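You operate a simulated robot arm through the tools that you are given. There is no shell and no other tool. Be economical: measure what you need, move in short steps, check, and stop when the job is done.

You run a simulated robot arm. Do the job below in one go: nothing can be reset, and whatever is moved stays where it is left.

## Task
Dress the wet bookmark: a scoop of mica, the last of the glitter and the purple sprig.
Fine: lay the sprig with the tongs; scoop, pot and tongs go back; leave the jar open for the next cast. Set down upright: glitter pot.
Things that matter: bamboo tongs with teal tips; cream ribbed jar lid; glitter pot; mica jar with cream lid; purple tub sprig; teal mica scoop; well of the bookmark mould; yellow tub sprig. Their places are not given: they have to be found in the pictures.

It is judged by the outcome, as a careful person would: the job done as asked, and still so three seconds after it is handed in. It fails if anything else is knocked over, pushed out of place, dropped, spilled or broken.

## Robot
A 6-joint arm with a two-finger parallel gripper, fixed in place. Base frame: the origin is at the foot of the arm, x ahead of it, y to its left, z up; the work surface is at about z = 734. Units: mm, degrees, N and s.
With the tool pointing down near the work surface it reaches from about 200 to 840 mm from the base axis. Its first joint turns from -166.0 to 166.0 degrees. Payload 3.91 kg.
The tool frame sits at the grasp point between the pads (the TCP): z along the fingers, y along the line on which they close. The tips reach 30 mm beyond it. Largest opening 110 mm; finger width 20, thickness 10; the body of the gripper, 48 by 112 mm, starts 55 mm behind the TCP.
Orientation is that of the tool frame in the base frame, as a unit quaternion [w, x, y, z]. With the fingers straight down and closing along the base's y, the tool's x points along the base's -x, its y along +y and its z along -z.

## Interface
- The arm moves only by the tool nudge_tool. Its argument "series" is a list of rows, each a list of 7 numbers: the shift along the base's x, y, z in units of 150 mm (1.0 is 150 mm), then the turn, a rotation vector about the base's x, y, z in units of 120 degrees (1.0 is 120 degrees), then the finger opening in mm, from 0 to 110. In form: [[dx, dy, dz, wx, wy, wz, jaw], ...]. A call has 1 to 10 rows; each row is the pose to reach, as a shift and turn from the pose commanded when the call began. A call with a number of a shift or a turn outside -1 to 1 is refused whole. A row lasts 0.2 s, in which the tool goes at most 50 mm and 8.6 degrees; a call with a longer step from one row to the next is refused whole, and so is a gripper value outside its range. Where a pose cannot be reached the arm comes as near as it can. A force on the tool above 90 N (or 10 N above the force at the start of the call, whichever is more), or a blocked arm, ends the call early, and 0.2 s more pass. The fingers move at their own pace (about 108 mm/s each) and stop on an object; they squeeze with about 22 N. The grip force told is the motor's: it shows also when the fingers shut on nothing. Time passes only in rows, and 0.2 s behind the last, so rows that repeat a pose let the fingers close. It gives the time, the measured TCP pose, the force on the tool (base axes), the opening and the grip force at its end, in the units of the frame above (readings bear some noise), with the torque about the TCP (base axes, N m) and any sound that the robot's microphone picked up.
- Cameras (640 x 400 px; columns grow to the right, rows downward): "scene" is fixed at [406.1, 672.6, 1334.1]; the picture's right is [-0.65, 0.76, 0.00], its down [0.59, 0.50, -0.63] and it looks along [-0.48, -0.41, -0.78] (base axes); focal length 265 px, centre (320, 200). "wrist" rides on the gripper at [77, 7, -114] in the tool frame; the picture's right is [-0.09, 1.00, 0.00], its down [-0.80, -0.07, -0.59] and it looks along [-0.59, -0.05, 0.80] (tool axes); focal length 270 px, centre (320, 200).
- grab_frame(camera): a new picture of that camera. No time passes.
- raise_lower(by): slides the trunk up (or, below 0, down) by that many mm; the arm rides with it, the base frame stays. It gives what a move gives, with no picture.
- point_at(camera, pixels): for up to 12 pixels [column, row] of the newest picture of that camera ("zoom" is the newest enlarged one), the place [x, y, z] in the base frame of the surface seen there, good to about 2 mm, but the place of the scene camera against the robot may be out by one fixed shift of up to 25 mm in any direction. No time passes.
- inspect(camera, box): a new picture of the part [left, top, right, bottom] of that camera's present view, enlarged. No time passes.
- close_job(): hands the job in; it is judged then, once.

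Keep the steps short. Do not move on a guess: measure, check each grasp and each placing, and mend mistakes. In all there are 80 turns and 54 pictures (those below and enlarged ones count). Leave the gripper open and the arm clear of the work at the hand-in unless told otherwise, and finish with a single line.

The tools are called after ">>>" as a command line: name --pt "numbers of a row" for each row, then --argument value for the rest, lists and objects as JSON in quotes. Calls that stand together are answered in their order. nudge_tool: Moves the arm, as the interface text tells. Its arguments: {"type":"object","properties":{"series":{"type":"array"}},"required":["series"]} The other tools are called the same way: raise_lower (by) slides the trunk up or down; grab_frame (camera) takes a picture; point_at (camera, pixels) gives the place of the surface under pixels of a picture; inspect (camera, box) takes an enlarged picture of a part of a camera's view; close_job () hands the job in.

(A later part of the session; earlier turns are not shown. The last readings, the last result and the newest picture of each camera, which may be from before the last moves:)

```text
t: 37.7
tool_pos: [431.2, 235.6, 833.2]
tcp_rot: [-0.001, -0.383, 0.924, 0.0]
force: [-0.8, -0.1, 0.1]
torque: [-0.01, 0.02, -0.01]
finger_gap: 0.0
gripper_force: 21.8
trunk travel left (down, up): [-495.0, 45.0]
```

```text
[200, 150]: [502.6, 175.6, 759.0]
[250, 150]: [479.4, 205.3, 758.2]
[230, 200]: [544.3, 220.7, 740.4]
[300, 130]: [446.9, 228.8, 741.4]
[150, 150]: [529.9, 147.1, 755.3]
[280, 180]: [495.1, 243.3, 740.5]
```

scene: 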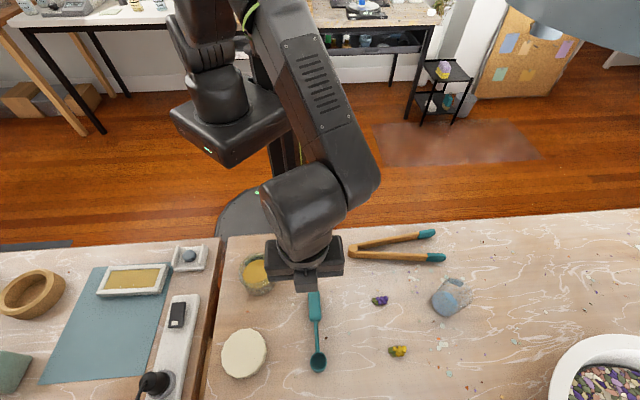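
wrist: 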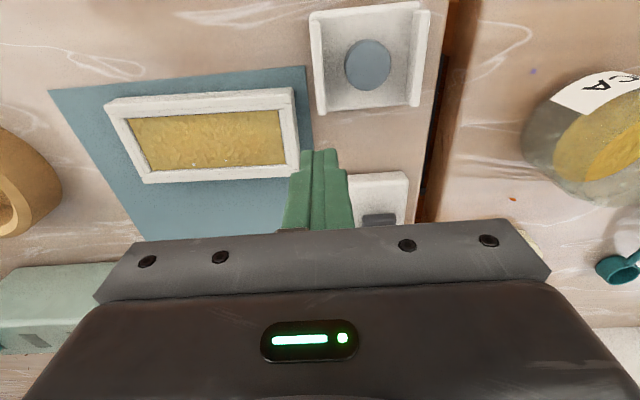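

Excellent view of the mould. I measure its well and outer corners with the wrist camera.

>>> point_at --camera "wrist" --pixels '[[134, 122], [278, 112], [283, 160], [152, 167], [107, 104], [290, 92], [296, 168], [147, 175], [295, 135], [318, 100], [312, 115], [200, 98]]'

```text
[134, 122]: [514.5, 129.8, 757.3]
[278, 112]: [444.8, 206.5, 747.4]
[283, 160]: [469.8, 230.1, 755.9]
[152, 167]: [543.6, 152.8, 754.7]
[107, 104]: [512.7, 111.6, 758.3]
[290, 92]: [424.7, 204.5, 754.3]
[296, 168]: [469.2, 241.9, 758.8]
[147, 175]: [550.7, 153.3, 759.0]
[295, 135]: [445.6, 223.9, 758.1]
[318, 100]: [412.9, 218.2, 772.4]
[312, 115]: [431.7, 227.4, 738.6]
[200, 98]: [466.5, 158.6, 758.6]
```

Well centre now ≈(493,180); it needs ≈17.5 mm back along its long axis. Fingers are 9 mm off the end face, central. I lower to z≈777 and push slowly 26.5 mm, then back off and rise.

>>> nudge_tool --pt "0 0 -0.2 0 0 0 0" --pt "0 0 -0.375 0 0 0 0" --pt "0.04 -0.043 -0.375 0 0 0 0" --pt "0.06 -0.064 -0.375 0 0 0 0" --pt "0.08 -0.086 -0.375 0 0 0 0" --pt "0.1 -0.107 -0.375 0 0 0 0" --pt "0.12 -0.13 -0.375 0 0 0 0" --pt "0.12 -0.13 -0.375 0 0 0 0" --pt "0.08 -0.087 -0.375 0 0 0 0" --pt "0.02 -0.02 -0.1 0 0 0 0"

>>> grab_frame --camera "wrist"

```text
t: 39.9
tool_pos: [433.7, 232.6, 818.7]
tcp_rot: [-0.001, -0.383, 0.924, 0.0]
force: [-0.4, -0.8, 0.3]
torque: [0.02, 0.03, 0.03]
finger_gap: 0.0
gripper_force: 21.7
trunk travel left (down, up): [-495.0, 45.0]
```

```text
22 pictures are left
```

wrist: 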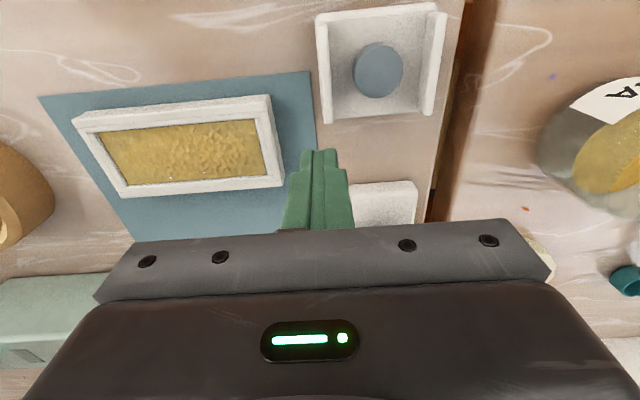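

>>> point_at --camera "wrist" --pixels '[[106, 135], [255, 124], [263, 173], [130, 182], [78, 115], [267, 98], [280, 183], [125, 192], [185, 155], [175, 100]]'

```text
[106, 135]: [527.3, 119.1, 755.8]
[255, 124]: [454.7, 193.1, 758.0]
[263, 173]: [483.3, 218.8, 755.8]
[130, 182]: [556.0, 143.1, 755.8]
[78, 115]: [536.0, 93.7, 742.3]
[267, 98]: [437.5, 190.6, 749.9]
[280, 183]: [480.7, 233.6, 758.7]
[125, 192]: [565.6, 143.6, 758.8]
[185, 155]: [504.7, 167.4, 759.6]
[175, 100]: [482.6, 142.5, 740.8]
```

Well centre now ≈(505,168.5), within ~4 mm of its first place: good. Next the pot: I'll approach it with a tilted tool so I can roll to pour. Transit first, with yaw to −20° and then 60° pitch.

>>> nudge_tool --pt "0 0 0.3 0 0 -0.03 0" --pt "-0.05 0.05 0.55 0 0 -0.06 0" --pt "-0.2 0.2 0.55 0 0 -0.1 0" --pt "-0.38 0.4 0.55 0 0 -0.15 0" --pt "-0.55 0.6 0.55 0 0 -0.2 0" --pt "-0.73 0.8 0.55 0 0 -0.25 0" --pt "-0.9 1.0 0.55 0 0 -0.27 0"

>>> nudge_tool --pt "-0.19 0.2 0 0 0 -0.05 30" --pt "-0.38 0.4 0 0 0 -0.1 60" --pt "-0.57 0.6 0 0 0 -0.16 90" --pt "-0.76 0.8 0 0 0 -0.22 110" --pt "-0.95 1.0 0 0 0 -0.272 110"

>>> nudge_tool --pt "0 0.12 0 0.0214 0.0587 0 110" --pt "0 0.25 0 0.0428 0.1175 0 110" --pt "0 0.37 0 0.0641 0.1762 0 110" --pt "0 0.5 0 0.0855 0.235 0 110" --pt "0 0.62 0 0.1069 0.2937 0 110" --pt "0 0.75 0 0.1283 0.3525 0 110" --pt "0 0.87 0 0.1496 0.4112 0 110" --pt "0 1.0 0 0.171 0.47 0 110"

>>> grab_frame --camera "wrist"

```text
t: 41.5
tool_pos: [298.9, 383.5, 901.9]
tcp_rot: [-0.001, -0.109, 0.994, 0.001]
force: [-0.7, 0.0, -0.6]
torque: [-0.03, -0.01, -0.03]
finger_gap: 0.0
gripper_force: 22.1
trunk travel left (down, up): [-495.0, 45.0]
```

```text
t: 42.7
tool_pos: [155.4, 531.8, 900.7]
tcp_rot: [0.0, 0.175, 0.984, 0.0]
force: [0.2, 0.2, 0.1]
torque: [0.02, 0.04, -0.04]
finger_gap: 110.2
gripper_force: 0.0
trunk travel left (down, up): [-495.0, 45.0]
```

```text
t: 44.5
tool_pos: [156.6, 683.2, 901.9]
tcp_rot: [-0.494, 0.151, 0.852, 0.088]
force: [0.7, -0.2, -0.4]
torque: [-0.01, 0.0, 0.0]
finger_gap: 110.1
gripper_force: 0.1
trunk travel left (down, up): [-495.0, 45.0]
```

```text
21 pictures are left
```

wrist: 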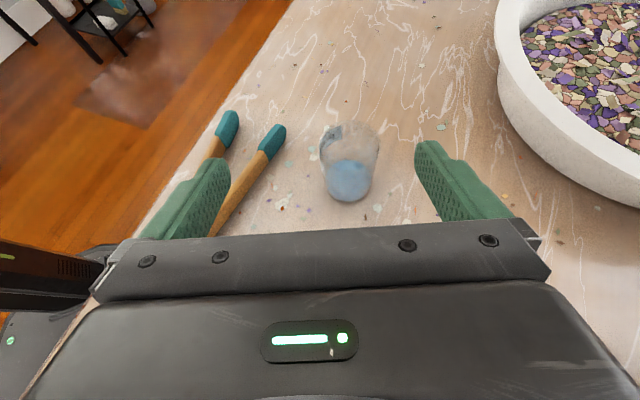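

The pot is clearly upright. I enlarge and measure it.

>>> inspect --camera "wrist" --box '[284, 100, 412, 220]'

>>> point_at --camera "zoom" --pixels '[[340, 390], [340, 340], [340, 280], [250, 290], [430, 290], [340, 180], [260, 120], [345, 95], [400, 120], [300, 100], [450, 200], [230, 400]]'

```text
3.33 times, centred on (348, 160) of wrist
```

zoom: 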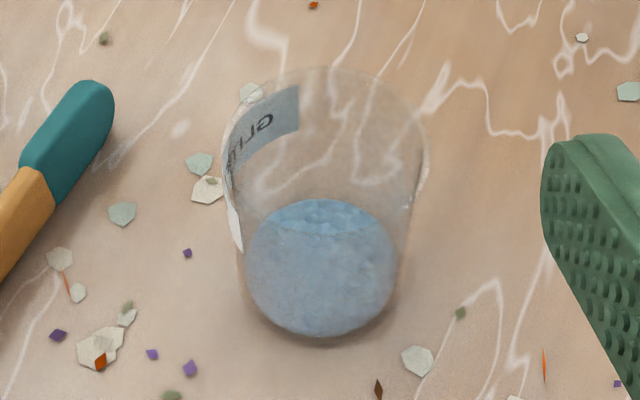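

```text
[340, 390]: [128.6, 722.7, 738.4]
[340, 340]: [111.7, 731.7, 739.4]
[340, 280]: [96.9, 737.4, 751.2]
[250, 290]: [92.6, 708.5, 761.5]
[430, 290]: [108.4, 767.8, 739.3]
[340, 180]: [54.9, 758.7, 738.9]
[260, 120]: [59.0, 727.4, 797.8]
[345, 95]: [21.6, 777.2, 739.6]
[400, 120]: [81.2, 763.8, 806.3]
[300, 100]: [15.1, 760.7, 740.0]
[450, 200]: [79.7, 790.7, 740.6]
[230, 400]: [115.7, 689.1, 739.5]
```

Pot: axis ≈(85,736), radius 26–30, rim z≈813. I move to a stand-off and then slide in along the tool axis with fingers open, stopping before the grip.

>>> nudge_tool --pt "0.015 0.06 -0.18 0 0 0 110" --pt "0.03 0.11 -0.35 0 0 0 110" --pt "0.043 0.16 -0.507 0 0 0 110" --pt "-0.08 0.205 -0.582 0 0 0 110" --pt "-0.2 0.249 -0.656 0 0 0 110" --pt "-0.32 0.293 -0.73 0 0 0 110" --pt "-0.444 0.339 -0.806 0 0 0 110" --pt "-0.444 0.339 -0.806 0 0 0 110"

>>> grab_frame --camera "wrist"

```text
t: 46.3
tool_pos: [90.8, 733.7, 779.7]
tcp_rot: [-0.493, 0.152, 0.852, 0.088]
force: [0.1, 0.3, 0.4]
torque: [0.01, 0.03, 0.03]
finger_gap: 110.1
gripper_force: 0.1
trunk travel left (down, up): [-495.0, 45.0]
```

```text
19 pictures are left
```

wrist: 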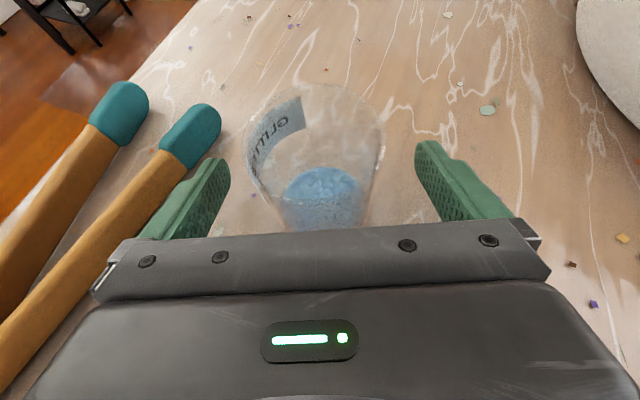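

Pot is centred between fingers. Close and check grip.

>>> nudge_tool --pt "0 0 0 0 0 0 80" --pt "0 0 0 0 0 0 40" --pt "0 0 0 0 0 0 40" --pt "0 0 0 0 0 0 40"

>>> nudge_tool --pt "0 0 0.05 0 0 0 40" --pt "0 0 0.2 0 0 0 40" --pt "0 0 0.4 0 0 0 40" --pt "0 0 0.6 0 0 0 40" --pt "0 0 0.6 0 0 0 40"

>>> grab_frame --camera "wrist"

```text
t: 47.3
tool_pos: [89.7, 733.8, 779.3]
tcp_rot: [-0.493, 0.15, 0.852, 0.087]
force: [0.1, -0.1, -0.4]
torque: [0.01, 0.02, -0.02]
finger_gap: 53.9
gripper_force: 22.4
trunk travel left (down, up): [-495.0, 45.0]
```

```text
t: 48.5
tool_pos: [90.4, 733.9, 869.4]
tcp_rot: [-0.493, 0.152, 0.852, 0.088]
force: [0.1, -0.1, -0.7]
torque: [0.03, 0.0, -0.01]
finger_gap: 53.7
gripper_force: 22.1
trunk travel left (down, up): [-495.0, 45.0]
```

```text
18 pictures are left
```

wrist: 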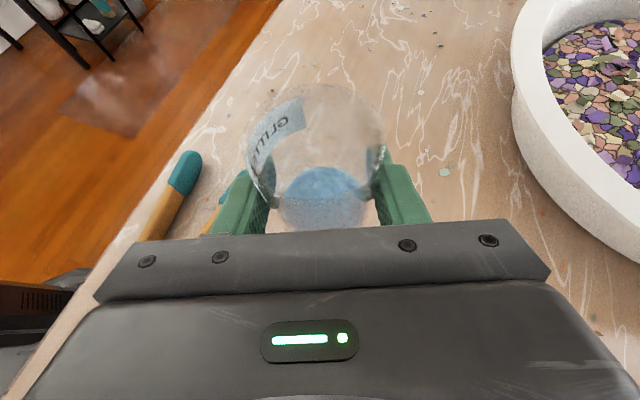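

Pot held firmly (53.8 mm, 22 N) upright. I carry it level towards the mould, turning gradually with the base to yaw −65°.

>>> nudge_tool --pt "0.1 -0.09 0.02 0 0 -0.02 40" --pt "0.28 -0.25 0.05 0 0 -0.04 40" --pt "0.46 -0.41 0.08 0 0 -0.06 40" --pt "0.64 -0.58 0.1 0 0 -0.08 40" --pt "0.82 -0.74 0.1 0 0 -0.1 40" --pt "1.0 -0.9 0.1 0 0 -0.125 40"

>>> nudge_tool --pt "0.17 -0.17 0 0 0 -0.02 40" --pt "0.34 -0.34 0 0 0 -0.04 40" --pt "0.5 -0.5 0 0 0 -0.06 40" --pt "0.67 -0.67 0 0 0 -0.08 40" --pt "0.84 -0.84 0 0 0 -0.1 40" --pt "1.0 -1.0 0 0 0 -0.125 40"

>>> nudge_tool --pt "0.17 -0.17 0 0 0 -0.02 40" --pt "0.34 -0.34 0 0 0 -0.04 40" --pt "0.5 -0.5 0 0 0 -0.06 40" --pt "0.67 -0.67 0 0 0 -0.08 40" --pt "0.84 -0.84 0 0 0 -0.1 40" --pt "0.98 -1.0 0 0 0 -0.125 40"

```text
t: 49.9
tool_pos: [241.3, 597.7, 885.0]
tcp_rot: [-0.477, 0.262, 0.825, 0.151]
force: [1.0, -0.2, 0.0]
torque: [0.0, 0.03, -0.01]
finger_gap: 53.6
gripper_force: 21.7
trunk travel left (down, up): [-495.0, 45.0]
```

```text
t: 51.3
tool_pos: [391.4, 449.1, 885.4]
tcp_rot: [-0.453, 0.367, 0.784, 0.212]
force: [-0.8, -1.1, -0.2]
torque: [-0.04, 0.01, -0.01]
finger_gap: 53.3
gripper_force: 22.8
trunk travel left (down, up): [-495.0, 45.0]
```

```text
t: 52.7
tool_pos: [536.9, 298.5, 885.8]
tcp_rot: [-0.423, 0.465, 0.73, 0.269]
force: [-0.1, -0.1, -0.6]
torque: [-0.03, -0.01, -0.03]
finger_gap: 53.3
gripper_force: 21.5
trunk travel left (down, up): [-495.0, 45.0]
```

All steady. I move over the mould and pitch 15° more (tool almost horizontal), pot still upright-ish, high.

>>> nudge_tool --pt "0 -0.25 0 0.0283 0.0132 0 40" --pt "0.005 -0.45 0 0.0566 0.0264 0 40" --pt "0.01 -0.6 -0.05 0.085 0.0397 0 40" --pt "0.013 -0.637 -0.1 0.1133 0.0529 0 40" --pt "0.013 -0.637 -0.1 0.1133 0.0529 0 40"

>>> inspect --camera "scene" --box '[0, 190, 288, 370]'

```text
t: 53.9
tool_pos: [538.4, 202.3, 870.1]
tcp_rot: [-0.514, 0.426, 0.668, 0.328]
force: [0.6, 0.2, -1.5]
torque: [0.0, 0.02, 0.0]
finger_gap: 53.4
gripper_force: 21.8
trunk travel left (down, up): [-495.0, 45.0]
```

```text
2.22 times, centred on (144, 280) of scene
```

zoom: 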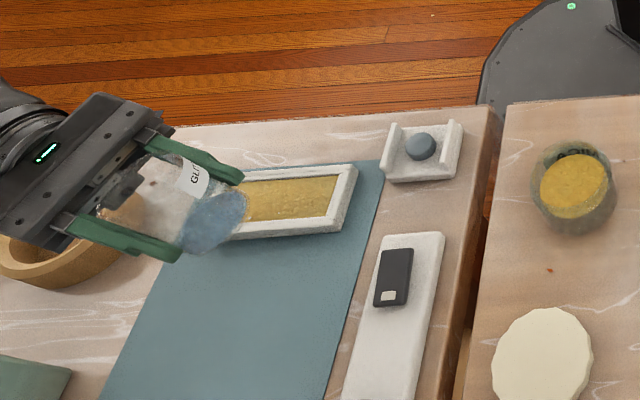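

Pose reached. The wooden bowl is close under the gripper; I measure it and the pot before rolling.

>>> point_at --camera "zoom" --pixels '[[20, 240], [60, 280], [100, 268], [125, 235], [130, 210], [5, 260], [190, 180], [215, 215], [240, 205], [150, 150], [90, 225], [300, 200]]'

```text
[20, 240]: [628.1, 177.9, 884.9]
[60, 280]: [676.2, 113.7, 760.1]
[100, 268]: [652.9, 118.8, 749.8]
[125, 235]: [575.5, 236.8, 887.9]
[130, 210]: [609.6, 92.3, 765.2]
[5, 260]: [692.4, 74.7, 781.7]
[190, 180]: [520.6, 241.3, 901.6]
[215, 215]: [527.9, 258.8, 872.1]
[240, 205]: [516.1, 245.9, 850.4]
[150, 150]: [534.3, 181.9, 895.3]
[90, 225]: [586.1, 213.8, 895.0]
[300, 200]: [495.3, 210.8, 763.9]
```

Wooden bowl rim ≈ z 776, starting x≥600: clear enough if I stay a bit higher. I roll the pot 70° (mouth towards the well), still high.

>>> nudge_tool --pt "0 0 0 0.0265 -0.0567 0.0168 40" --pt "0 0 0 0.053 -0.1134 0.0336 40" --pt "0 0 0 0.0795 -0.1701 0.0504 40" --pt "0 0 -0.02 0.106 -0.2268 0.0672 40" --pt "0 0 -0.05 0.1326 -0.2836 0.0839 40" --pt "0 0 -0.08 0.1591 -0.3403 0.1007 40" --pt "0 0 -0.11 0.1856 -0.397 0.1175 40" --pt "0 0 -0.14 0.2121 -0.4537 0.1343 40" --pt "0 0 -0.16 0.2386 -0.5104 0.1511 40"

>>> inspect --camera "scene" --box '[40, 205, 232, 325]'

```text
t: 55.9
tool_pos: [538.6, 201.5, 845.7]
tcp_rot: [-0.234, -0.036, 0.792, 0.563]
force: [-0.8, -0.2, 0.0]
torque: [0.03, 0.0, -0.02]
finger_gap: 53.1
gripper_force: 21.6
trunk travel left (down, up): [-495.0, 45.0]
```

```text
3.33 times, centred on (136, 265) of scene
```

zoom: 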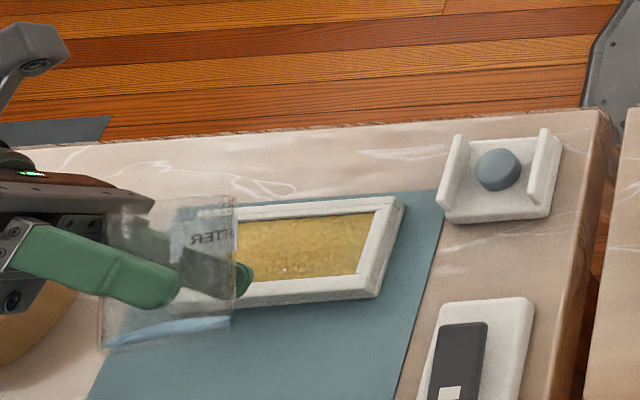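

As planned; the glitter is still at the bottom end. I roll on slowly to −110° with the lip over the well centre, lowering.

>>> nudge_tool --pt "-0.013 -0.009 -0.06 0.0273 -0.0583 0.0173 40" --pt "-0.026 -0.018 -0.11 0.0545 -0.1167 0.0345 40" --pt "-0.042 -0.03 -0.14 0.0818 -0.175 0.0518 40" --pt "-0.063 -0.044 -0.15 0.109 -0.2333 0.069 40" --pt "-0.084 -0.059 -0.153 0.1363 -0.2917 0.0863 40"

>>> inspect --camera "scene" --box '[40, 205, 232, 325]'

```text
t: 57.1
tool_pos: [525.7, 193.4, 823.3]
tcp_rot: [-0.028, -0.306, 0.732, 0.609]
force: [0.8, 0.3, -1.2]
torque: [0.01, -0.02, -0.01]
finger_gap: 53.0
gripper_force: 22.3
trunk travel left (down, up): [-495.0, 45.0]
```

```text
3.33 times, centred on (136, 265) of scene
```

zoom: 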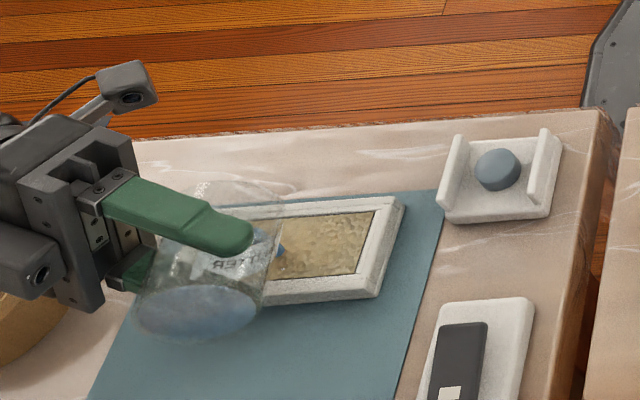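

Glitter begins to fall into the well. I roll on to −150° and hold to empty it.

>>> nudge_tool --pt "-0.02 -0.018 0 0.0273 -0.0583 0.0173 40" --pt "-0.04 -0.036 0 0.0545 -0.1167 0.0345 40" --pt "-0.06 -0.057 0 0.0818 -0.175 0.0518 40" --pt "-0.078 -0.08 0 0.109 -0.2333 0.069 40" --pt "-0.095 -0.104 0 0.1363 -0.2917 0.0863 40" --pt "-0.095 -0.104 0 0.1363 -0.2917 0.0863 40" --pt "-0.095 -0.104 0 0.1363 -0.2917 0.0863 40" --pt "-0.095 -0.104 0 0.1363 -0.2917 0.0863 40"

>>> inspect --camera "scene" --box '[40, 205, 232, 325]'

```text
t: 58.9
tool_pos: [511.9, 179.6, 823.5]
tcp_rot: [0.182, -0.536, 0.586, 0.58]
force: [-1.2, 0.3, -1.1]
torque: [0.0, 0.06, 0.03]
finger_gap: 53.5
gripper_force: 22.4
trunk travel left (down, up): [-495.0, 45.0]
```

```text
3.33 times, centred on (136, 265) of scene
```

zoom: 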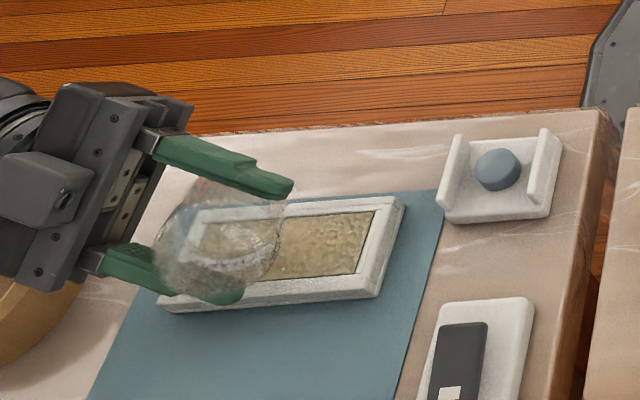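

The pot is empty, no spill outside. I lift and unroll in reverse.

>>> nudge_tool --pt "0 0 0.1 -0.0273 0.0583 -0.0173 40" --pt "0 0 0.2 -0.0545 0.1167 -0.0345 40" --pt "0 0 0.31 -0.0818 0.175 -0.0518 40" --pt "0 0 0.31 -0.1091 0.2333 -0.0691 40" --pt "0 0 0.31 -0.1364 0.2917 -0.0863 40" --pt "0 0 0.31 -0.1636 0.35 -0.1036 40" --pt "0 0 0.31 -0.1909 0.4083 -0.1209 40" --pt "0 0 0.31 -0.2182 0.4667 -0.1381 40" --pt "0 0 0.31 -0.2454 0.525 -0.1554 40" --pt "0 0 0.31 -0.2727 0.5833 -0.1727 40"

>>> nudge_tool --pt "0.02 0.018 0 -0.0265 0.0567 -0.0168 40" --pt "0.04 0.036 0 -0.053 0.1134 -0.0336 40" --pt "0.06 0.054 0 -0.0795 0.1701 -0.0504 40" --pt "0.08 0.07 0 -0.106 0.2268 -0.0672 40" --pt "0.1 0.087 0 -0.1326 0.2836 -0.0839 40" --pt "0.12 0.105 0 -0.1591 0.3403 -0.1007 40" --pt "0.14 0.122 0 -0.1856 0.397 -0.1175 40" --pt "0.16 0.14 0 -0.2121 0.4537 -0.1343 40" --pt "0.18 0.157 0 -0.2386 0.5104 -0.1511 40"

>>> nudge_tool --pt "0 0.05 0.05 -0.0283 -0.0132 0 40" --pt "-0.005 0.2 0.1 -0.0566 -0.0264 0 40" --pt "-0.01 0.42 0.1 -0.085 -0.0397 0 40" --pt "-0.013 0.637 0.1 -0.1133 -0.0529 0 40" --pt "-0.013 0.637 0.1 -0.1133 -0.0529 0 40"

```text
t: 61.1
tool_pos: [511.4, 178.5, 869.0]
tcp_rot: [-0.235, -0.034, 0.792, 0.563]
force: [-0.2, -1.0, -0.5]
torque: [0.0, 0.01, 0.01]
finger_gap: 53.2
gripper_force: 22.0
trunk travel left (down, up): [-495.0, 45.0]
```

```text
t: 63.1
tool_pos: [538.2, 203.1, 869.0]
tcp_rot: [-0.513, 0.429, 0.667, 0.328]
force: [0.4, -0.4, -1.0]
torque: [0.02, 0.01, 0.01]
finger_gap: 53.2
gripper_force: 22.0
trunk travel left (down, up): [-495.0, 45.0]
```

```text
t: 64.3
tool_pos: [536.5, 298.2, 885.3]
tcp_rot: [-0.422, 0.466, 0.729, 0.27]
force: [-0.5, -0.8, -1.2]
torque: [-0.01, 0.04, -0.01]
finger_gap: 53.3
gripper_force: 21.5
trunk travel left (down, up): [-495.0, 45.0]
```

Orientation matches the outbound pose exactly. I retrace the transit to the pot's place.

>>> nudge_tool --pt "-0.14 0.16 0 0 0 0.025 40" --pt "-0.31 0.33 0 0 0 0.045 40" --pt "-0.48 0.5 0 0 0 0.065 40" --pt "-0.64 0.66 0 0 0 0.085 40" --pt "-0.81 0.83 0 0 0 0.105 40" --pt "-0.98 1.0 0 0 0 0.125 40"

>>> nudge_tool --pt "-0.17 0.17 0 0 0 0.025 40" --pt "-0.34 0.34 0 0 0 0.045 40" --pt "-0.5 0.5 0 0 0 0.065 40" --pt "-0.67 0.67 0 0 0 0.085 40" --pt "-0.84 0.84 0 0 0 0.105 40" --pt "-1.0 1.0 0 0 0 0.125 40"

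>>> nudge_tool --pt "-0.18 0.16 0 0 0 0.025 40" --pt "-0.36 0.32 -0.02 0 0 0.045 40" --pt "-0.54 0.49 -0.05 0 0 0.065 40" --pt "-0.72 0.66 -0.08 0 0 0.085 40" --pt "-0.9 0.82 -0.1 0 0 0.105 40" --pt "-1.0 0.9 -0.1 0 0 0.125 40" --pt "-1.0 0.9 -0.1 0 0 0.125 40"

>>> grab_frame --camera "wrist"

```text
t: 65.7
tool_pos: [390.1, 447.3, 883.1]
tcp_rot: [-0.454, 0.366, 0.784, 0.212]
force: [0.3, -0.2, -0.3]
torque: [0.01, 0.0, -0.01]
finger_gap: 53.3
gripper_force: 22.2
trunk travel left (down, up): [-495.0, 45.0]
```

```text
t: 67.1
tool_pos: [238.5, 598.3, 884.8]
tcp_rot: [-0.478, 0.261, 0.825, 0.151]
force: [0.6, -0.4, -1.3]
torque: [-0.02, 0.01, 0.03]
finger_gap: 53.3
gripper_force: 21.8
trunk travel left (down, up): [-495.0, 45.0]
```

```text
t: 68.7
tool_pos: [88.3, 733.8, 869.1]
tcp_rot: [-0.494, 0.151, 0.852, 0.087]
force: [0.6, -0.1, -0.4]
torque: [0.0, -0.03, 0.01]
finger_gap: 53.1
gripper_force: 22.1
trunk travel left (down, up): [-495.0, 45.0]
```

```text
13 pictures are left
```

wrist: 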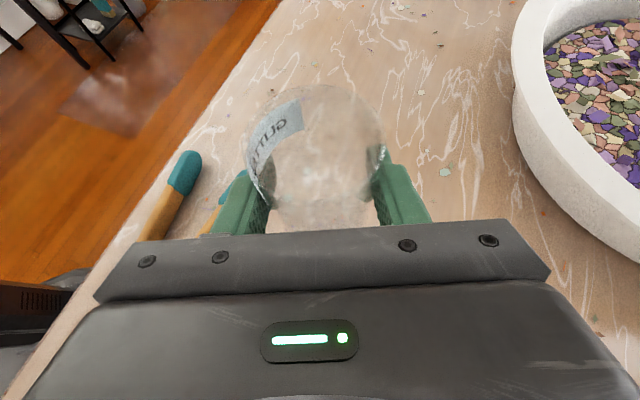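

The pot sits in the grip as before. I lower it to the table at its first spot and read force.

>>> nudge_tool --pt "0.008 0 -0.2 0 0 0 40" --pt "0.008 0 -0.4 0 0 0 40" --pt "0.008 0 -0.53 0 0 0 40" --pt "0.008 0 -0.58 0 0 0 40" --pt "0.008 0 -0.595 0 0 0 40" --pt "0.008 0 -0.6 0 0 0 40"

```text
t: 70.1
tool_pos: [91.0, 732.1, 780.1]
tcp_rot: [-0.493, 0.151, 0.852, 0.088]
force: [0.2, 0.0, -0.8]
torque: [-0.05, 0.02, 0.03]
finger_gap: 53.1
gripper_force: 21.9
trunk travel left (down, up): [-495.0, 45.0]
```

No contact yet; I go down in ~0.7 mm steps.

>>> nudge_tool --pt "0 0 -0.005 0 0 0 40" --pt "0 0 -0.01 0 0 0 40" --pt "0 0 -0.01 0 0 0 40"

```text
t: 70.9
tool_pos: [89.8, 733.6, 779.6]
tcp_rot: [-0.493, 0.15, 0.852, 0.088]
force: [-1.3, -0.7, 7.4]
torque: [-0.07, -0.09, 0.01]
finger_gap: 53.3
gripper_force: 21.9
trunk travel left (down, up): [-495.0, 45.0]
```

Pot bottom touches (7.4 N). I release, back out along the tool axis, and rise.

>>> nudge_tool --pt "0 0 0.003 0 0 0 60" --pt "0 0 0.003 0 0 0 75" --pt "0 0 0.003 0 0 0 95" --pt "0 0 0.003 0 0 0 108" --pt "0.12 -0.044 0.077 0 0 0 108" --pt "0.24 -0.088 0.15 0 0 0 108" --pt "0.36 -0.133 0.225 0 0 0 108" --pt "0.488 -0.178 0.303 0 0 0 108" --pt "0.488 -0.178 0.6 0 0 0 108"

>>> nudge_tool --pt "0 -0.15 0 -0.0214 -0.0587 0 108" --pt "-0.05 -0.3 0 -0.0428 -0.1175 0 108" --pt "-0.15 -0.45 0 -0.0641 -0.1762 0 108" --pt "-0.28 -0.55 0 -0.0855 -0.235 0 108" --pt "-0.4 -0.65 0 -0.1069 -0.2937 0 108" --pt "-0.55 -0.72 0 -0.1283 -0.3525 0 108" --pt "-0.7 -0.76 0 -0.1496 -0.4112 0 108" --pt "-0.83 -0.78 0 -0.171 -0.47 0 108"

>>> nudge_tool --pt "0 0 -0.02 0 0 -0.055 108" --pt "0 0 -0.04 0 0 -0.11 108" --pt "0 0 -0.06 0 0 -0.165 108" --pt "0 0 -0.07 0 0 -0.21 108" --pt "0 0 -0.07 0 0 -0.21 108"

>>> grab_frame --camera "wrist"

```text
t: 72.9
tool_pos: [162.6, 706.4, 868.2]
tcp_rot: [-0.493, 0.151, 0.853, 0.087]
force: [-1.0, -0.8, -0.2]
torque: [0.03, -0.02, 0.0]
finger_gap: 108.1
gripper_force: 0.1
trunk travel left (down, up): [-495.0, 45.0]
```

```text
t: 74.7
tool_pos: [38.2, 589.3, 868.6]
tcp_rot: [0.002, 0.173, 0.985, 0.001]
force: [-0.2, 0.3, 0.8]
torque: [0.0, -0.02, -0.02]
finger_gap: 108.0
gripper_force: 0.0
trunk travel left (down, up): [-495.0, 45.0]
```

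```text
t: 75.9
tool_pos: [39.3, 589.1, 856.8]
tcp_rot: [0.0, 0.385, 0.923, 0.0]
force: [0.4, 0.9, 0.2]
torque: [0.0, 0.01, 0.01]
finger_gap: 107.8
gripper_force: 0.1
trunk travel left (down, up): [-495.0, 45.0]
```

```text
12 pictures are left
```

wrist: 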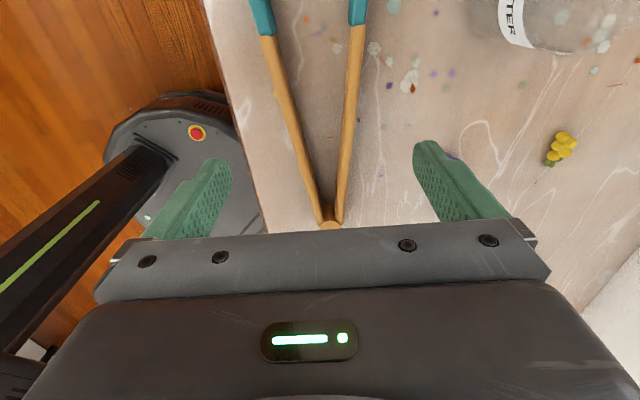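

Tongs lie well between the fingers. I measure arms, pivot, heights.

>>> point_at --camera "wrist" --pixels '[[330, 222], [318, 190], [343, 190], [295, 120], [351, 120], [287, 100], [354, 70], [270, 50], [262, 15], [357, 15], [302, 120], [344, 120]]'

>>> inspect --camera "wrist" --box '[220, 0, 640, 230]'

```text
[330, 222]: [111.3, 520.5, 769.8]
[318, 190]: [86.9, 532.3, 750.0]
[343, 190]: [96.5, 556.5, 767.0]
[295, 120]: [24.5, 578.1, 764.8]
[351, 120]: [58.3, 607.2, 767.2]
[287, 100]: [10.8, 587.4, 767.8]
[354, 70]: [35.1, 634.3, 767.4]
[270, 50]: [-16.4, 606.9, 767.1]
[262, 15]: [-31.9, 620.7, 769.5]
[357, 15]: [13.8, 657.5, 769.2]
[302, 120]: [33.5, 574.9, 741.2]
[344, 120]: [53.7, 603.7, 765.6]
```

```text
1.52 times, centred on (430, 115) of wrist
```

zoom: 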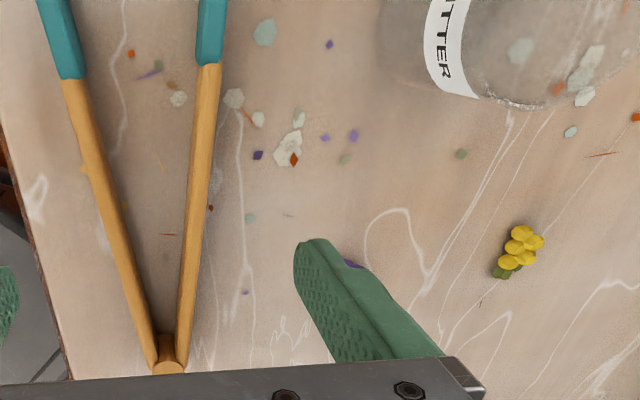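

Tongs: pivot ≈(111,520), arms ±22 mm at d≈100, tall to z≈767. I centre (+2.8,+2.9), lower to z≈774, and squeeze to 35 mm.

>>> nudge_tool --pt "0.019 0.02 -0.2 0 0 0 90" --pt "0.019 0.02 -0.4 0 0 0 90" --pt "0.019 0.02 -0.55 0 0 0 90" --pt "0.019 0.02 -0.55 0 0 0 90" --pt "0.019 0.02 -0.55 0 0 0 65" --pt "0.019 0.02 -0.55 0 0 0 45" --pt "0.019 0.02 -0.55 0 0 0 35" --pt "0.019 0.02 -0.55 0 0 0 35"

>>> grab_frame --camera "wrist"

```text
t: 77.7
tool_pos: [43.2, 591.1, 774.7]
tcp_rot: [-0.001, 0.385, 0.923, 0.001]
force: [0.6, 0.2, -0.9]
torque: [0.03, -0.01, 0.07]
finger_gap: 35.8
gripper_force: 2.9
trunk travel left (down, up): [-495.0, 45.0]
```

```text
10 pictures are left
```

wrist: 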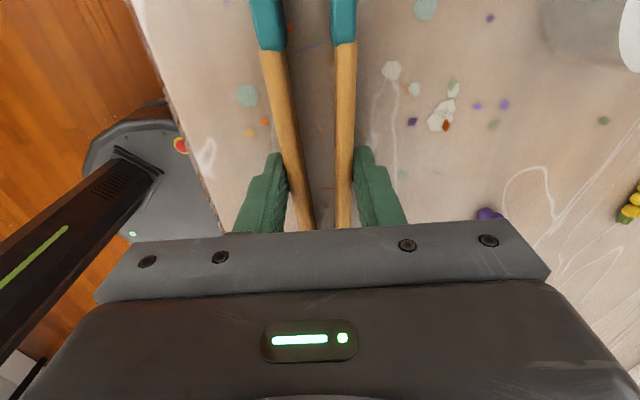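

Tongs held at 35.8 mm with spring force. I measure where the tips run relative to the TCP in this picture.

>>> point_at --camera "wrist" --pixels '[[275, 90], [346, 90], [268, 40], [344, 40], [264, 8], [343, 8], [488, 214], [296, 175], [343, 175]]'

>>> nudge_tool --pt "0 0 0.02 0 0 0 31" --pt "0 0 0.05 0 0 0 31" --pt "0 0 0.15 0 0 0 31" --pt "0 0 0.3 0 0 0 31" --pt "0 0 0.45 0 0 0 31" --pt "0 0 0.45 0 0 0 31"

>>> grab_frame --camera "scene"

```text
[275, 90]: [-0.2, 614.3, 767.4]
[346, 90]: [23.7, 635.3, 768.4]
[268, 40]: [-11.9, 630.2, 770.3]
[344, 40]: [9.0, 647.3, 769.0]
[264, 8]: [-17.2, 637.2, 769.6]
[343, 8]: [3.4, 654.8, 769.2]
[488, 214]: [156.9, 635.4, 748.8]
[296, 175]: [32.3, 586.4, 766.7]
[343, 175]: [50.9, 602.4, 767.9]
```

```text
t: 79.1
tool_pos: [42.4, 592.2, 842.6]
tcp_rot: [-0.001, 0.384, 0.923, 0.001]
force: [-0.2, -0.6, -0.3]
torque: [0.05, 0.01, -0.02]
finger_gap: 32.3
gripper_force: 4.1
trunk travel left (down, up): [-495.0, 45.0]
```

```text
9 pictures are left
```

scene: 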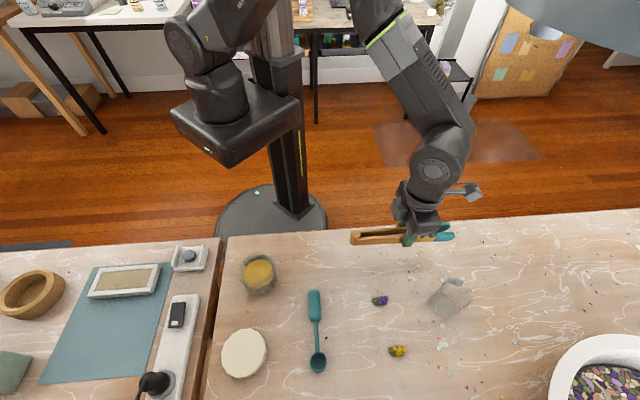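

Tongs hang well. The scoop would be in the way of flat tongs, so I'll pitch tips-down 20° over the purple sprig, aligned with it (tips azimuth ≈148°). Move above first.

>>> nudge_tool --pt "0.2 0 0.1 0 0 0.03 33" --pt "0.45 0 0.2 0 0 0.06 33" --pt "0.7 0 0.2 0 0 0.09 33" --pt "1.0 0 0.2 0 0 0.111 33" --pt "1.0 0 0.2 0 0 0.111 33"

>>> nudge_tool --pt "0.06 -0.005 0 -0.0294 -0.0471 0 35" --pt "0.12 -0.01 0 -0.0588 -0.0942 0 38" --pt "0.187 -0.017 -0.05 -0.0883 -0.1413 0 41" --pt "0.187 -0.017 -0.13 -0.0883 -0.1413 0 41" --pt "0.187 -0.017 -0.13 -0.0883 -0.1413 0 41"

>>> grab_frame --camera "wrist"

```text
t: 80.3
tool_pos: [193.4, 591.7, 873.3]
tcp_rot: [-0.001, 0.275, 0.962, 0.002]
force: [0.5, -1.1, -1.3]
torque: [0.02, 0.03, -0.02]
finger_gap: 33.8
gripper_force: 3.6
trunk travel left (down, up): [-495.0, 45.0]
```

```text
t: 81.5
tool_pos: [220.8, 589.8, 853.1]
tcp_rot: [0.166, 0.271, 0.947, -0.046]
force: [0.4, 0.8, -1.0]
torque: [0.04, 0.01, -0.04]
finger_gap: 38.5
gripper_force: 3.2
trunk travel left (down, up): [-495.0, 45.0]
```

```text
8 pictures are left
```

wrist: 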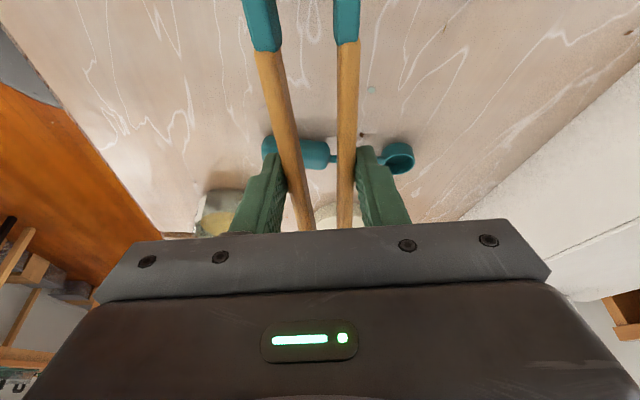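

Tongs hold well; tips are outside the wrist view. I lower until tips are just above sprig height and check with the scene view.

>>> nudge_tool --pt "0 0 -0.1 0 0 0 44" --pt "0 0 -0.2 0 0 0 44" --pt "0 0 -0.2 0 0 0 44"

>>> inspect --camera "scene" --box '[340, 260, 436, 320]'

>>> point_at --camera "zoom" --pixels '[[270, 265], [300, 265], [250, 265], [330, 230], [200, 230], [280, 200], [350, 250], [150, 200]]'

```text
t: 82.3
tool_pos: [220.6, 588.8, 822.4]
tcp_rot: [0.167, 0.27, 0.947, -0.046]
force: [0.9, -0.5, -1.0]
torque: [0.01, 0.0, 0.04]
finger_gap: 41.6
gripper_force: 3.8
trunk travel left (down, up): [-495.0, 45.0]
```

```text
6.67 times, centred on (388, 290) of scene
```

zoom: 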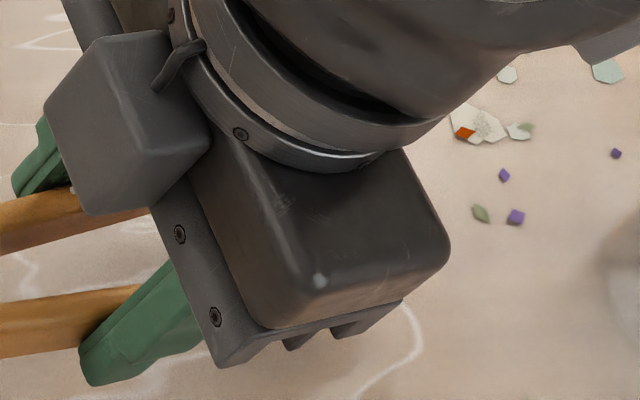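

```text
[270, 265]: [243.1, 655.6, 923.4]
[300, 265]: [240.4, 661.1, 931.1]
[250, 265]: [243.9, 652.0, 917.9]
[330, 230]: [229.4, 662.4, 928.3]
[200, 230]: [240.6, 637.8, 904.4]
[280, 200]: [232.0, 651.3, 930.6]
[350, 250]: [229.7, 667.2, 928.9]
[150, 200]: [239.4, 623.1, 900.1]
```

The gripper hides the sprig from the scene. I use the last wrist picture (taken at TCP 220.8,589.8,853.1) to locate the teal tips precisely.

>>> point_at --camera "wrist" --pixels '[[248, 3], [277, 3], [335, 3], [359, 3], [262, 3], [347, 3], [262, 40], [347, 30]]'

```text
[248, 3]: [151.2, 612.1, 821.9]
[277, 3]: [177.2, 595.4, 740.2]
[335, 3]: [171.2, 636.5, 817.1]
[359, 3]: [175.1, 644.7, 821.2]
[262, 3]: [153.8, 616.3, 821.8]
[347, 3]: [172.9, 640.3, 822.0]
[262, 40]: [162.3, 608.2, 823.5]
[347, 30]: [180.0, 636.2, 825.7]
```

The tips' mid-line lands within ~2 mm of the sprig centre, inner gap ≈27 mm. I lower 18.5 mm and check force, then squeeze.

>>> nudge_tool --pt "-0.003 0.01 -0.06 0 0 0 44" --pt "-0.003 0.01 -0.11 0 0 0 44" --pt "-0.003 0.01 -0.125 0 0 0 44" --pt "-0.003 0.01 -0.125 0 0 0 44"

>>> nudge_tool --pt "0 0 0 0 0 0 36" --pt "0 0 0 0 0 0 28" --pt "0 0 0 0 0 0 20" --pt "0 0 0 0 0 0 20" --pt "0 0 0 0 0 0 20"

```text
t: 83.3
tool_pos: [220.4, 590.8, 804.7]
tcp_rot: [0.166, 0.271, 0.947, -0.046]
force: [-0.1, 0.3, -2.3]
torque: [0.0, 0.01, 0.0]
finger_gap: 41.4
gripper_force: 2.6
trunk travel left (down, up): [-495.0, 45.0]
```

```text
t: 84.5
tool_pos: [221.1, 591.4, 804.6]
tcp_rot: [0.167, 0.27, 0.947, -0.047]
force: [0.8, -0.8, -0.9]
torque: [-0.03, -0.01, -0.02]
finger_gap: 33.0
gripper_force: 22.1
trunk travel left (down, up): [-495.0, 45.0]
```

It stopped at 33.0 mm with 22 N (free tongs went to 32.3 at only 4 N): something is between the tips. I lift and look.

>>> nudge_tool --pt "0 0 0.05 0 0 0 20" --pt "0 0 0.2 0 0 0 20" --pt "0 0 0.4 0 0 0 20" --pt "0.15 0 0.55 0 0 0 20" --pt "0.35 0 0.55 0 0 0 20" --pt "0.35 0 0.55 0 0 0 20"

>>> inspect --camera "scene" --box '[260, 220, 484, 360]'

```text
t: 85.9
tool_pos: [272.6, 591.3, 887.0]
tcp_rot: [0.166, 0.271, 0.947, -0.047]
force: [0.6, -0.4, -1.9]
torque: [0.01, 0.0, 0.0]
finger_gap: 33.1
gripper_force: 21.8
trunk travel left (down, up): [-495.0, 45.0]
```

```text
2.86 times, centred on (372, 290) of scene
```

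zoom: 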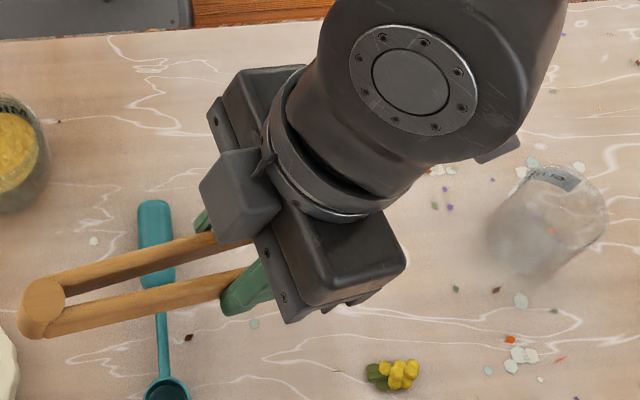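

Sprig appears held (gap unchanged at 33.1 mm / 22 N). I carry it to the mould in steps, turning −14° to match the well's long axis.

>>> nudge_tool --pt "0.1 -0.22 0 0 0 0 20" --pt "0.2 -0.45 0 0 0 0 20" --pt "0.3 -0.67 0 0 0 0 20" --pt "0.4 -0.87 0 0 0 0 20" --pt "0.455 -1.0 0 0 0 0 20"

>>> nudge_tool --pt "0.1 -0.22 0 0 0 -0.02 20" --pt "0.2 -0.45 0 0 0 -0.035 20" --pt "0.3 -0.67 0 0 0 -0.05 20" --pt "0.4 -0.87 0 0 0 -0.0583 20" --pt "0.455 -1.0 0 0 0 -0.0583 20"

>>> nudge_tool --pt "0.15 -0.22 0 0 0 -0.02 20" --pt "0.3 -0.45 0 0 0 -0.035 20" --pt "0.5 -0.67 0 0 0 -0.05 20" --pt "0.7 -0.87 0 0 0 -0.0583 20" --pt "0.85 -1.0 0 0 0 -0.0583 20" --pt "0.908 -1.0 0 0 0 -0.0583 20"

>>> grab_frame --camera "wrist"

```text
t: 87.1
tool_pos: [340.4, 440.3, 886.0]
tcp_rot: [0.167, 0.271, 0.947, -0.047]
force: [0.6, 0.5, -1.1]
torque: [0.02, 0.02, 0.0]
finger_gap: 33.0
gripper_force: 22.1
trunk travel left (down, up): [-495.0, 45.0]
```

```text
t: 88.3
tool_pos: [409.8, 291.2, 887.0]
tcp_rot: [0.163, 0.329, 0.928, -0.057]
force: [0.3, 0.2, -1.5]
torque: [0.02, 0.0, -0.01]
finger_gap: 33.2
gripper_force: 21.7
trunk travel left (down, up): [-495.0, 45.0]
```

```text
t: 89.7
tool_pos: [544.8, 141.2, 885.7]
tcp_rot: [0.159, 0.384, 0.907, -0.067]
force: [0.2, -0.5, -0.9]
torque: [0.05, -0.03, -0.03]
finger_gap: 33.3
gripper_force: 22.3
trunk travel left (down, up): [-495.0, 45.0]
```

```text
5 pictures are left
```

wrist: 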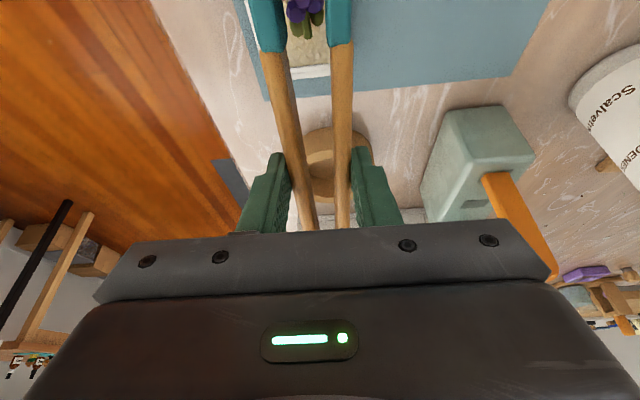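

The sprig is clearly held between the teal tips at (306,12). I measure it and the frame end below.

>>> point_at --camera "wrist" --pixels '[[306, 5], [306, 32], [300, 73], [318, 73], [310, 60], [300, 50], [318, 50], [290, 72], [328, 68], [330, 165], [325, 135]]'

```text
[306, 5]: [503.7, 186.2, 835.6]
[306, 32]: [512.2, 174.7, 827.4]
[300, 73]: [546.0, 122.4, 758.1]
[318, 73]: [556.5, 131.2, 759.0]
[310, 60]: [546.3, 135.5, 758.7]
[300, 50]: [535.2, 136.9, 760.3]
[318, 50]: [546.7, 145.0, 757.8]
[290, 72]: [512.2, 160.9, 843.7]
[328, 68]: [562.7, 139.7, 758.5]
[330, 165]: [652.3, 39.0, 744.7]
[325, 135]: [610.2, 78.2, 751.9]
```

Sprig centre ≈(504.5,185); I shift −17 mm in y to the well centre and lower so its bottom just reaches the fill (≈758), then read force.

>>> nudge_tool --pt "0.003 -0.117 0 0 0 0 20" --pt "0.003 -0.117 -0.15 0 0 0 20" --pt "0.003 -0.117 -0.28 0 0 0 20" --pt "0.003 -0.117 -0.37 0 0 0 20" --pt "0.003 -0.117 -0.417 0 0 0 20" --pt "0.003 -0.117 -0.417 0 0 0 20"

>>> inspect --camera "scene" --box '[50, 220, 242, 340]'

```text
t: 91.1
tool_pos: [545.9, 123.5, 825.8]
tcp_rot: [0.16, 0.383, 0.907, -0.067]
force: [0.3, -0.1, -1.2]
torque: [-0.01, -0.02, -0.01]
finger_gap: 33.2
gripper_force: 21.9
trunk travel left (down, up): [-495.0, 45.0]
```

```text
3.33 times, centred on (146, 280) of scene
```

zoom: 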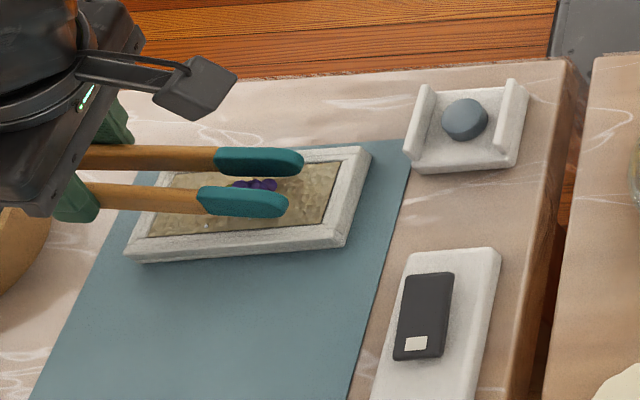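

Sprig is right over the well centre, tips clear of the frame. I lower 3 mm, open the tongs slightly to 37 mm, and lift straight up.

>>> nudge_tool --pt "0 0 -0.01 0 0 0 20" --pt "0 0 -0.02 0 0 0 20" --pt "0 0 -0.02 0 0 0 32" --pt "0 0 -0.02 0 0 0 35" --pt "0 0 -0.02 0 0 0 38" --pt "0 0 -0.02 0 0 0 38" --pt "0 0 0.05 0 0 0 38" --pt "0 0 0.15 0 0 0 38" --pt "0 0 0.35 0 0 0 38" --pt "0 0 0.42 0 0 0 38"

>>> inspect --camera "scene" --box '[50, 220, 242, 340]'

```text
t: 93.3
tool_pos: [546.6, 122.6, 888.0]
tcp_rot: [0.16, 0.384, 0.907, -0.066]
force: [0.7, -0.8, -0.4]
torque: [0.03, 0.0, 0.01]
finger_gap: 38.1
gripper_force: 0.0
trunk travel left (down, up): [-495.0, 45.0]
```

```text
3.33 times, centred on (146, 280) of scene
```

zoom: 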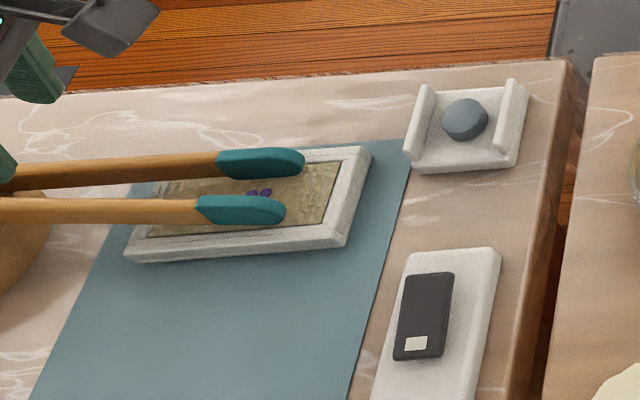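

The tongs weren't sprung: they were let go and now rest across the mould with the sprig between the tips in the well. I need to regrasp them; wrist look to locate them.

>>> grab_frame --camera "wrist"

>>> point_at --camera "wrist" --pixels '[[270, 20], [345, 20], [280, 60], [340, 60], [285, 100], [340, 100], [300, 140], [335, 140], [320, 190], [310, 30], [320, 60], [310, 10]]'

```text
2 pictures are left
```

wrist: 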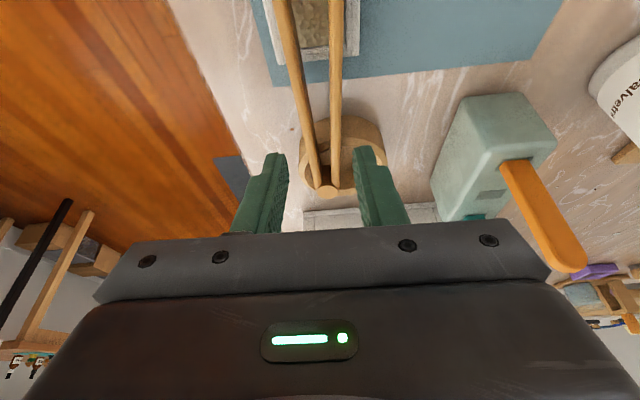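

```text
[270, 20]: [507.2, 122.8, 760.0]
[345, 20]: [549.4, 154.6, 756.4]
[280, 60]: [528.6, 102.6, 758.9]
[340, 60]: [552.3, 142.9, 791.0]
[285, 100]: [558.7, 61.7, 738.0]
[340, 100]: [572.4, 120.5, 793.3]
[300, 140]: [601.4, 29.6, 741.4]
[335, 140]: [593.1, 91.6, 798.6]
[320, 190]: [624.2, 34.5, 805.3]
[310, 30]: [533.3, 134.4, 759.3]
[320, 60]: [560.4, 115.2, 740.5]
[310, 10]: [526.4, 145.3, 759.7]
```

The pivot rests on the wooden bowl's rim, tips on the mould frame. More points for the left arm and the mid-line.

>>> point_at --camera "wrist" --pixels '[[284, 20], [291, 50], [298, 80], [304, 110], [310, 140], [336, 20], [336, 80], [336, 110], [334, 160], [327, 188], [315, 165], [282, 8]]'

```text
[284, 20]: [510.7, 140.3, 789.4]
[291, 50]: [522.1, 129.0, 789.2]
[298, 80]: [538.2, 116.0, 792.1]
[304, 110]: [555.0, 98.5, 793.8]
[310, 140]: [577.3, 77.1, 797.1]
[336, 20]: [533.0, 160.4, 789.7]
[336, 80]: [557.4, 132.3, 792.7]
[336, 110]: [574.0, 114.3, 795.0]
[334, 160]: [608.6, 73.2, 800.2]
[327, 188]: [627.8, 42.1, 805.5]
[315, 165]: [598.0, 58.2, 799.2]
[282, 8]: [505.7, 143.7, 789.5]
```

Tongs mid-line at the grip ≈(548,124), arm tops z≈792, tilt ≈5.4°. I set the tool to that tilt, open to 72, and lower to z≈800.

>>> nudge_tool --pt "0.01 0.01 0 0.0438 0.0423 0 60" --pt "0.01 0.01 0 0.0875 0.0846 0 72" --pt "0.01 0.01 -0.2 0.0875 0.0846 0 72" --pt "0.01 0.01 -0.4 0.0875 0.0846 0 72" --pt "0.01 0.01 -0.52 0.0875 0.0846 0 72" --pt "0.01 0.01 -0.585 0.0875 0.0846 0 72" --pt "0.01 0.01 -0.585 0.0875 0.0846 0 72"

>>> nudge_tool --pt "0 0 0 0 0 0 55" --pt "0 0 0 0 0 0 42" --pt "0 0 0 0 0 0 37" --pt "0 0 0 0 0 0 35" --pt "0 0 0 0 0 0 35" --pt "0 0 0 0 0 0 35"

```text
t: 94.9
tool_pos: [547.7, 125.8, 800.0]
tcp_rot: [0.043, 0.39, 0.92, -0.018]
force: [-0.2, -0.2, -0.8]
torque: [0.01, 0.0, 0.0]
finger_gap: 72.0
gripper_force: 0.1
trunk travel left (down, up): [-495.0, 45.0]
```

```text
t: 96.3
tool_pos: [547.9, 125.7, 800.1]
tcp_rot: [0.043, 0.39, 0.92, -0.017]
force: [0.7, -0.1, -1.4]
torque: [-0.02, 0.0, 0.02]
finger_gap: 35.6
gripper_force: 8.7
trunk travel left (down, up): [-495.0, 45.0]
```

Grip 8.7 N at 35.6 mm, possibly near the sprig; I ease to 36.3 mm and read force before lifting.

>>> nudge_tool --pt "0 0 0 0 0 0 35.7" --pt "0 0 0 0 0 0 36.2" --pt "0 0 0 0 0 0 36.2"

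```text
t: 97.1
tool_pos: [546.7, 124.0, 800.9]
tcp_rot: [0.043, 0.389, 0.92, -0.017]
force: [0.3, -0.9, -1.2]
torque: [0.0, 0.03, 0.0]
finger_gap: 35.2
gripper_force: 7.9
trunk travel left (down, up): [-495.0, 45.0]
```

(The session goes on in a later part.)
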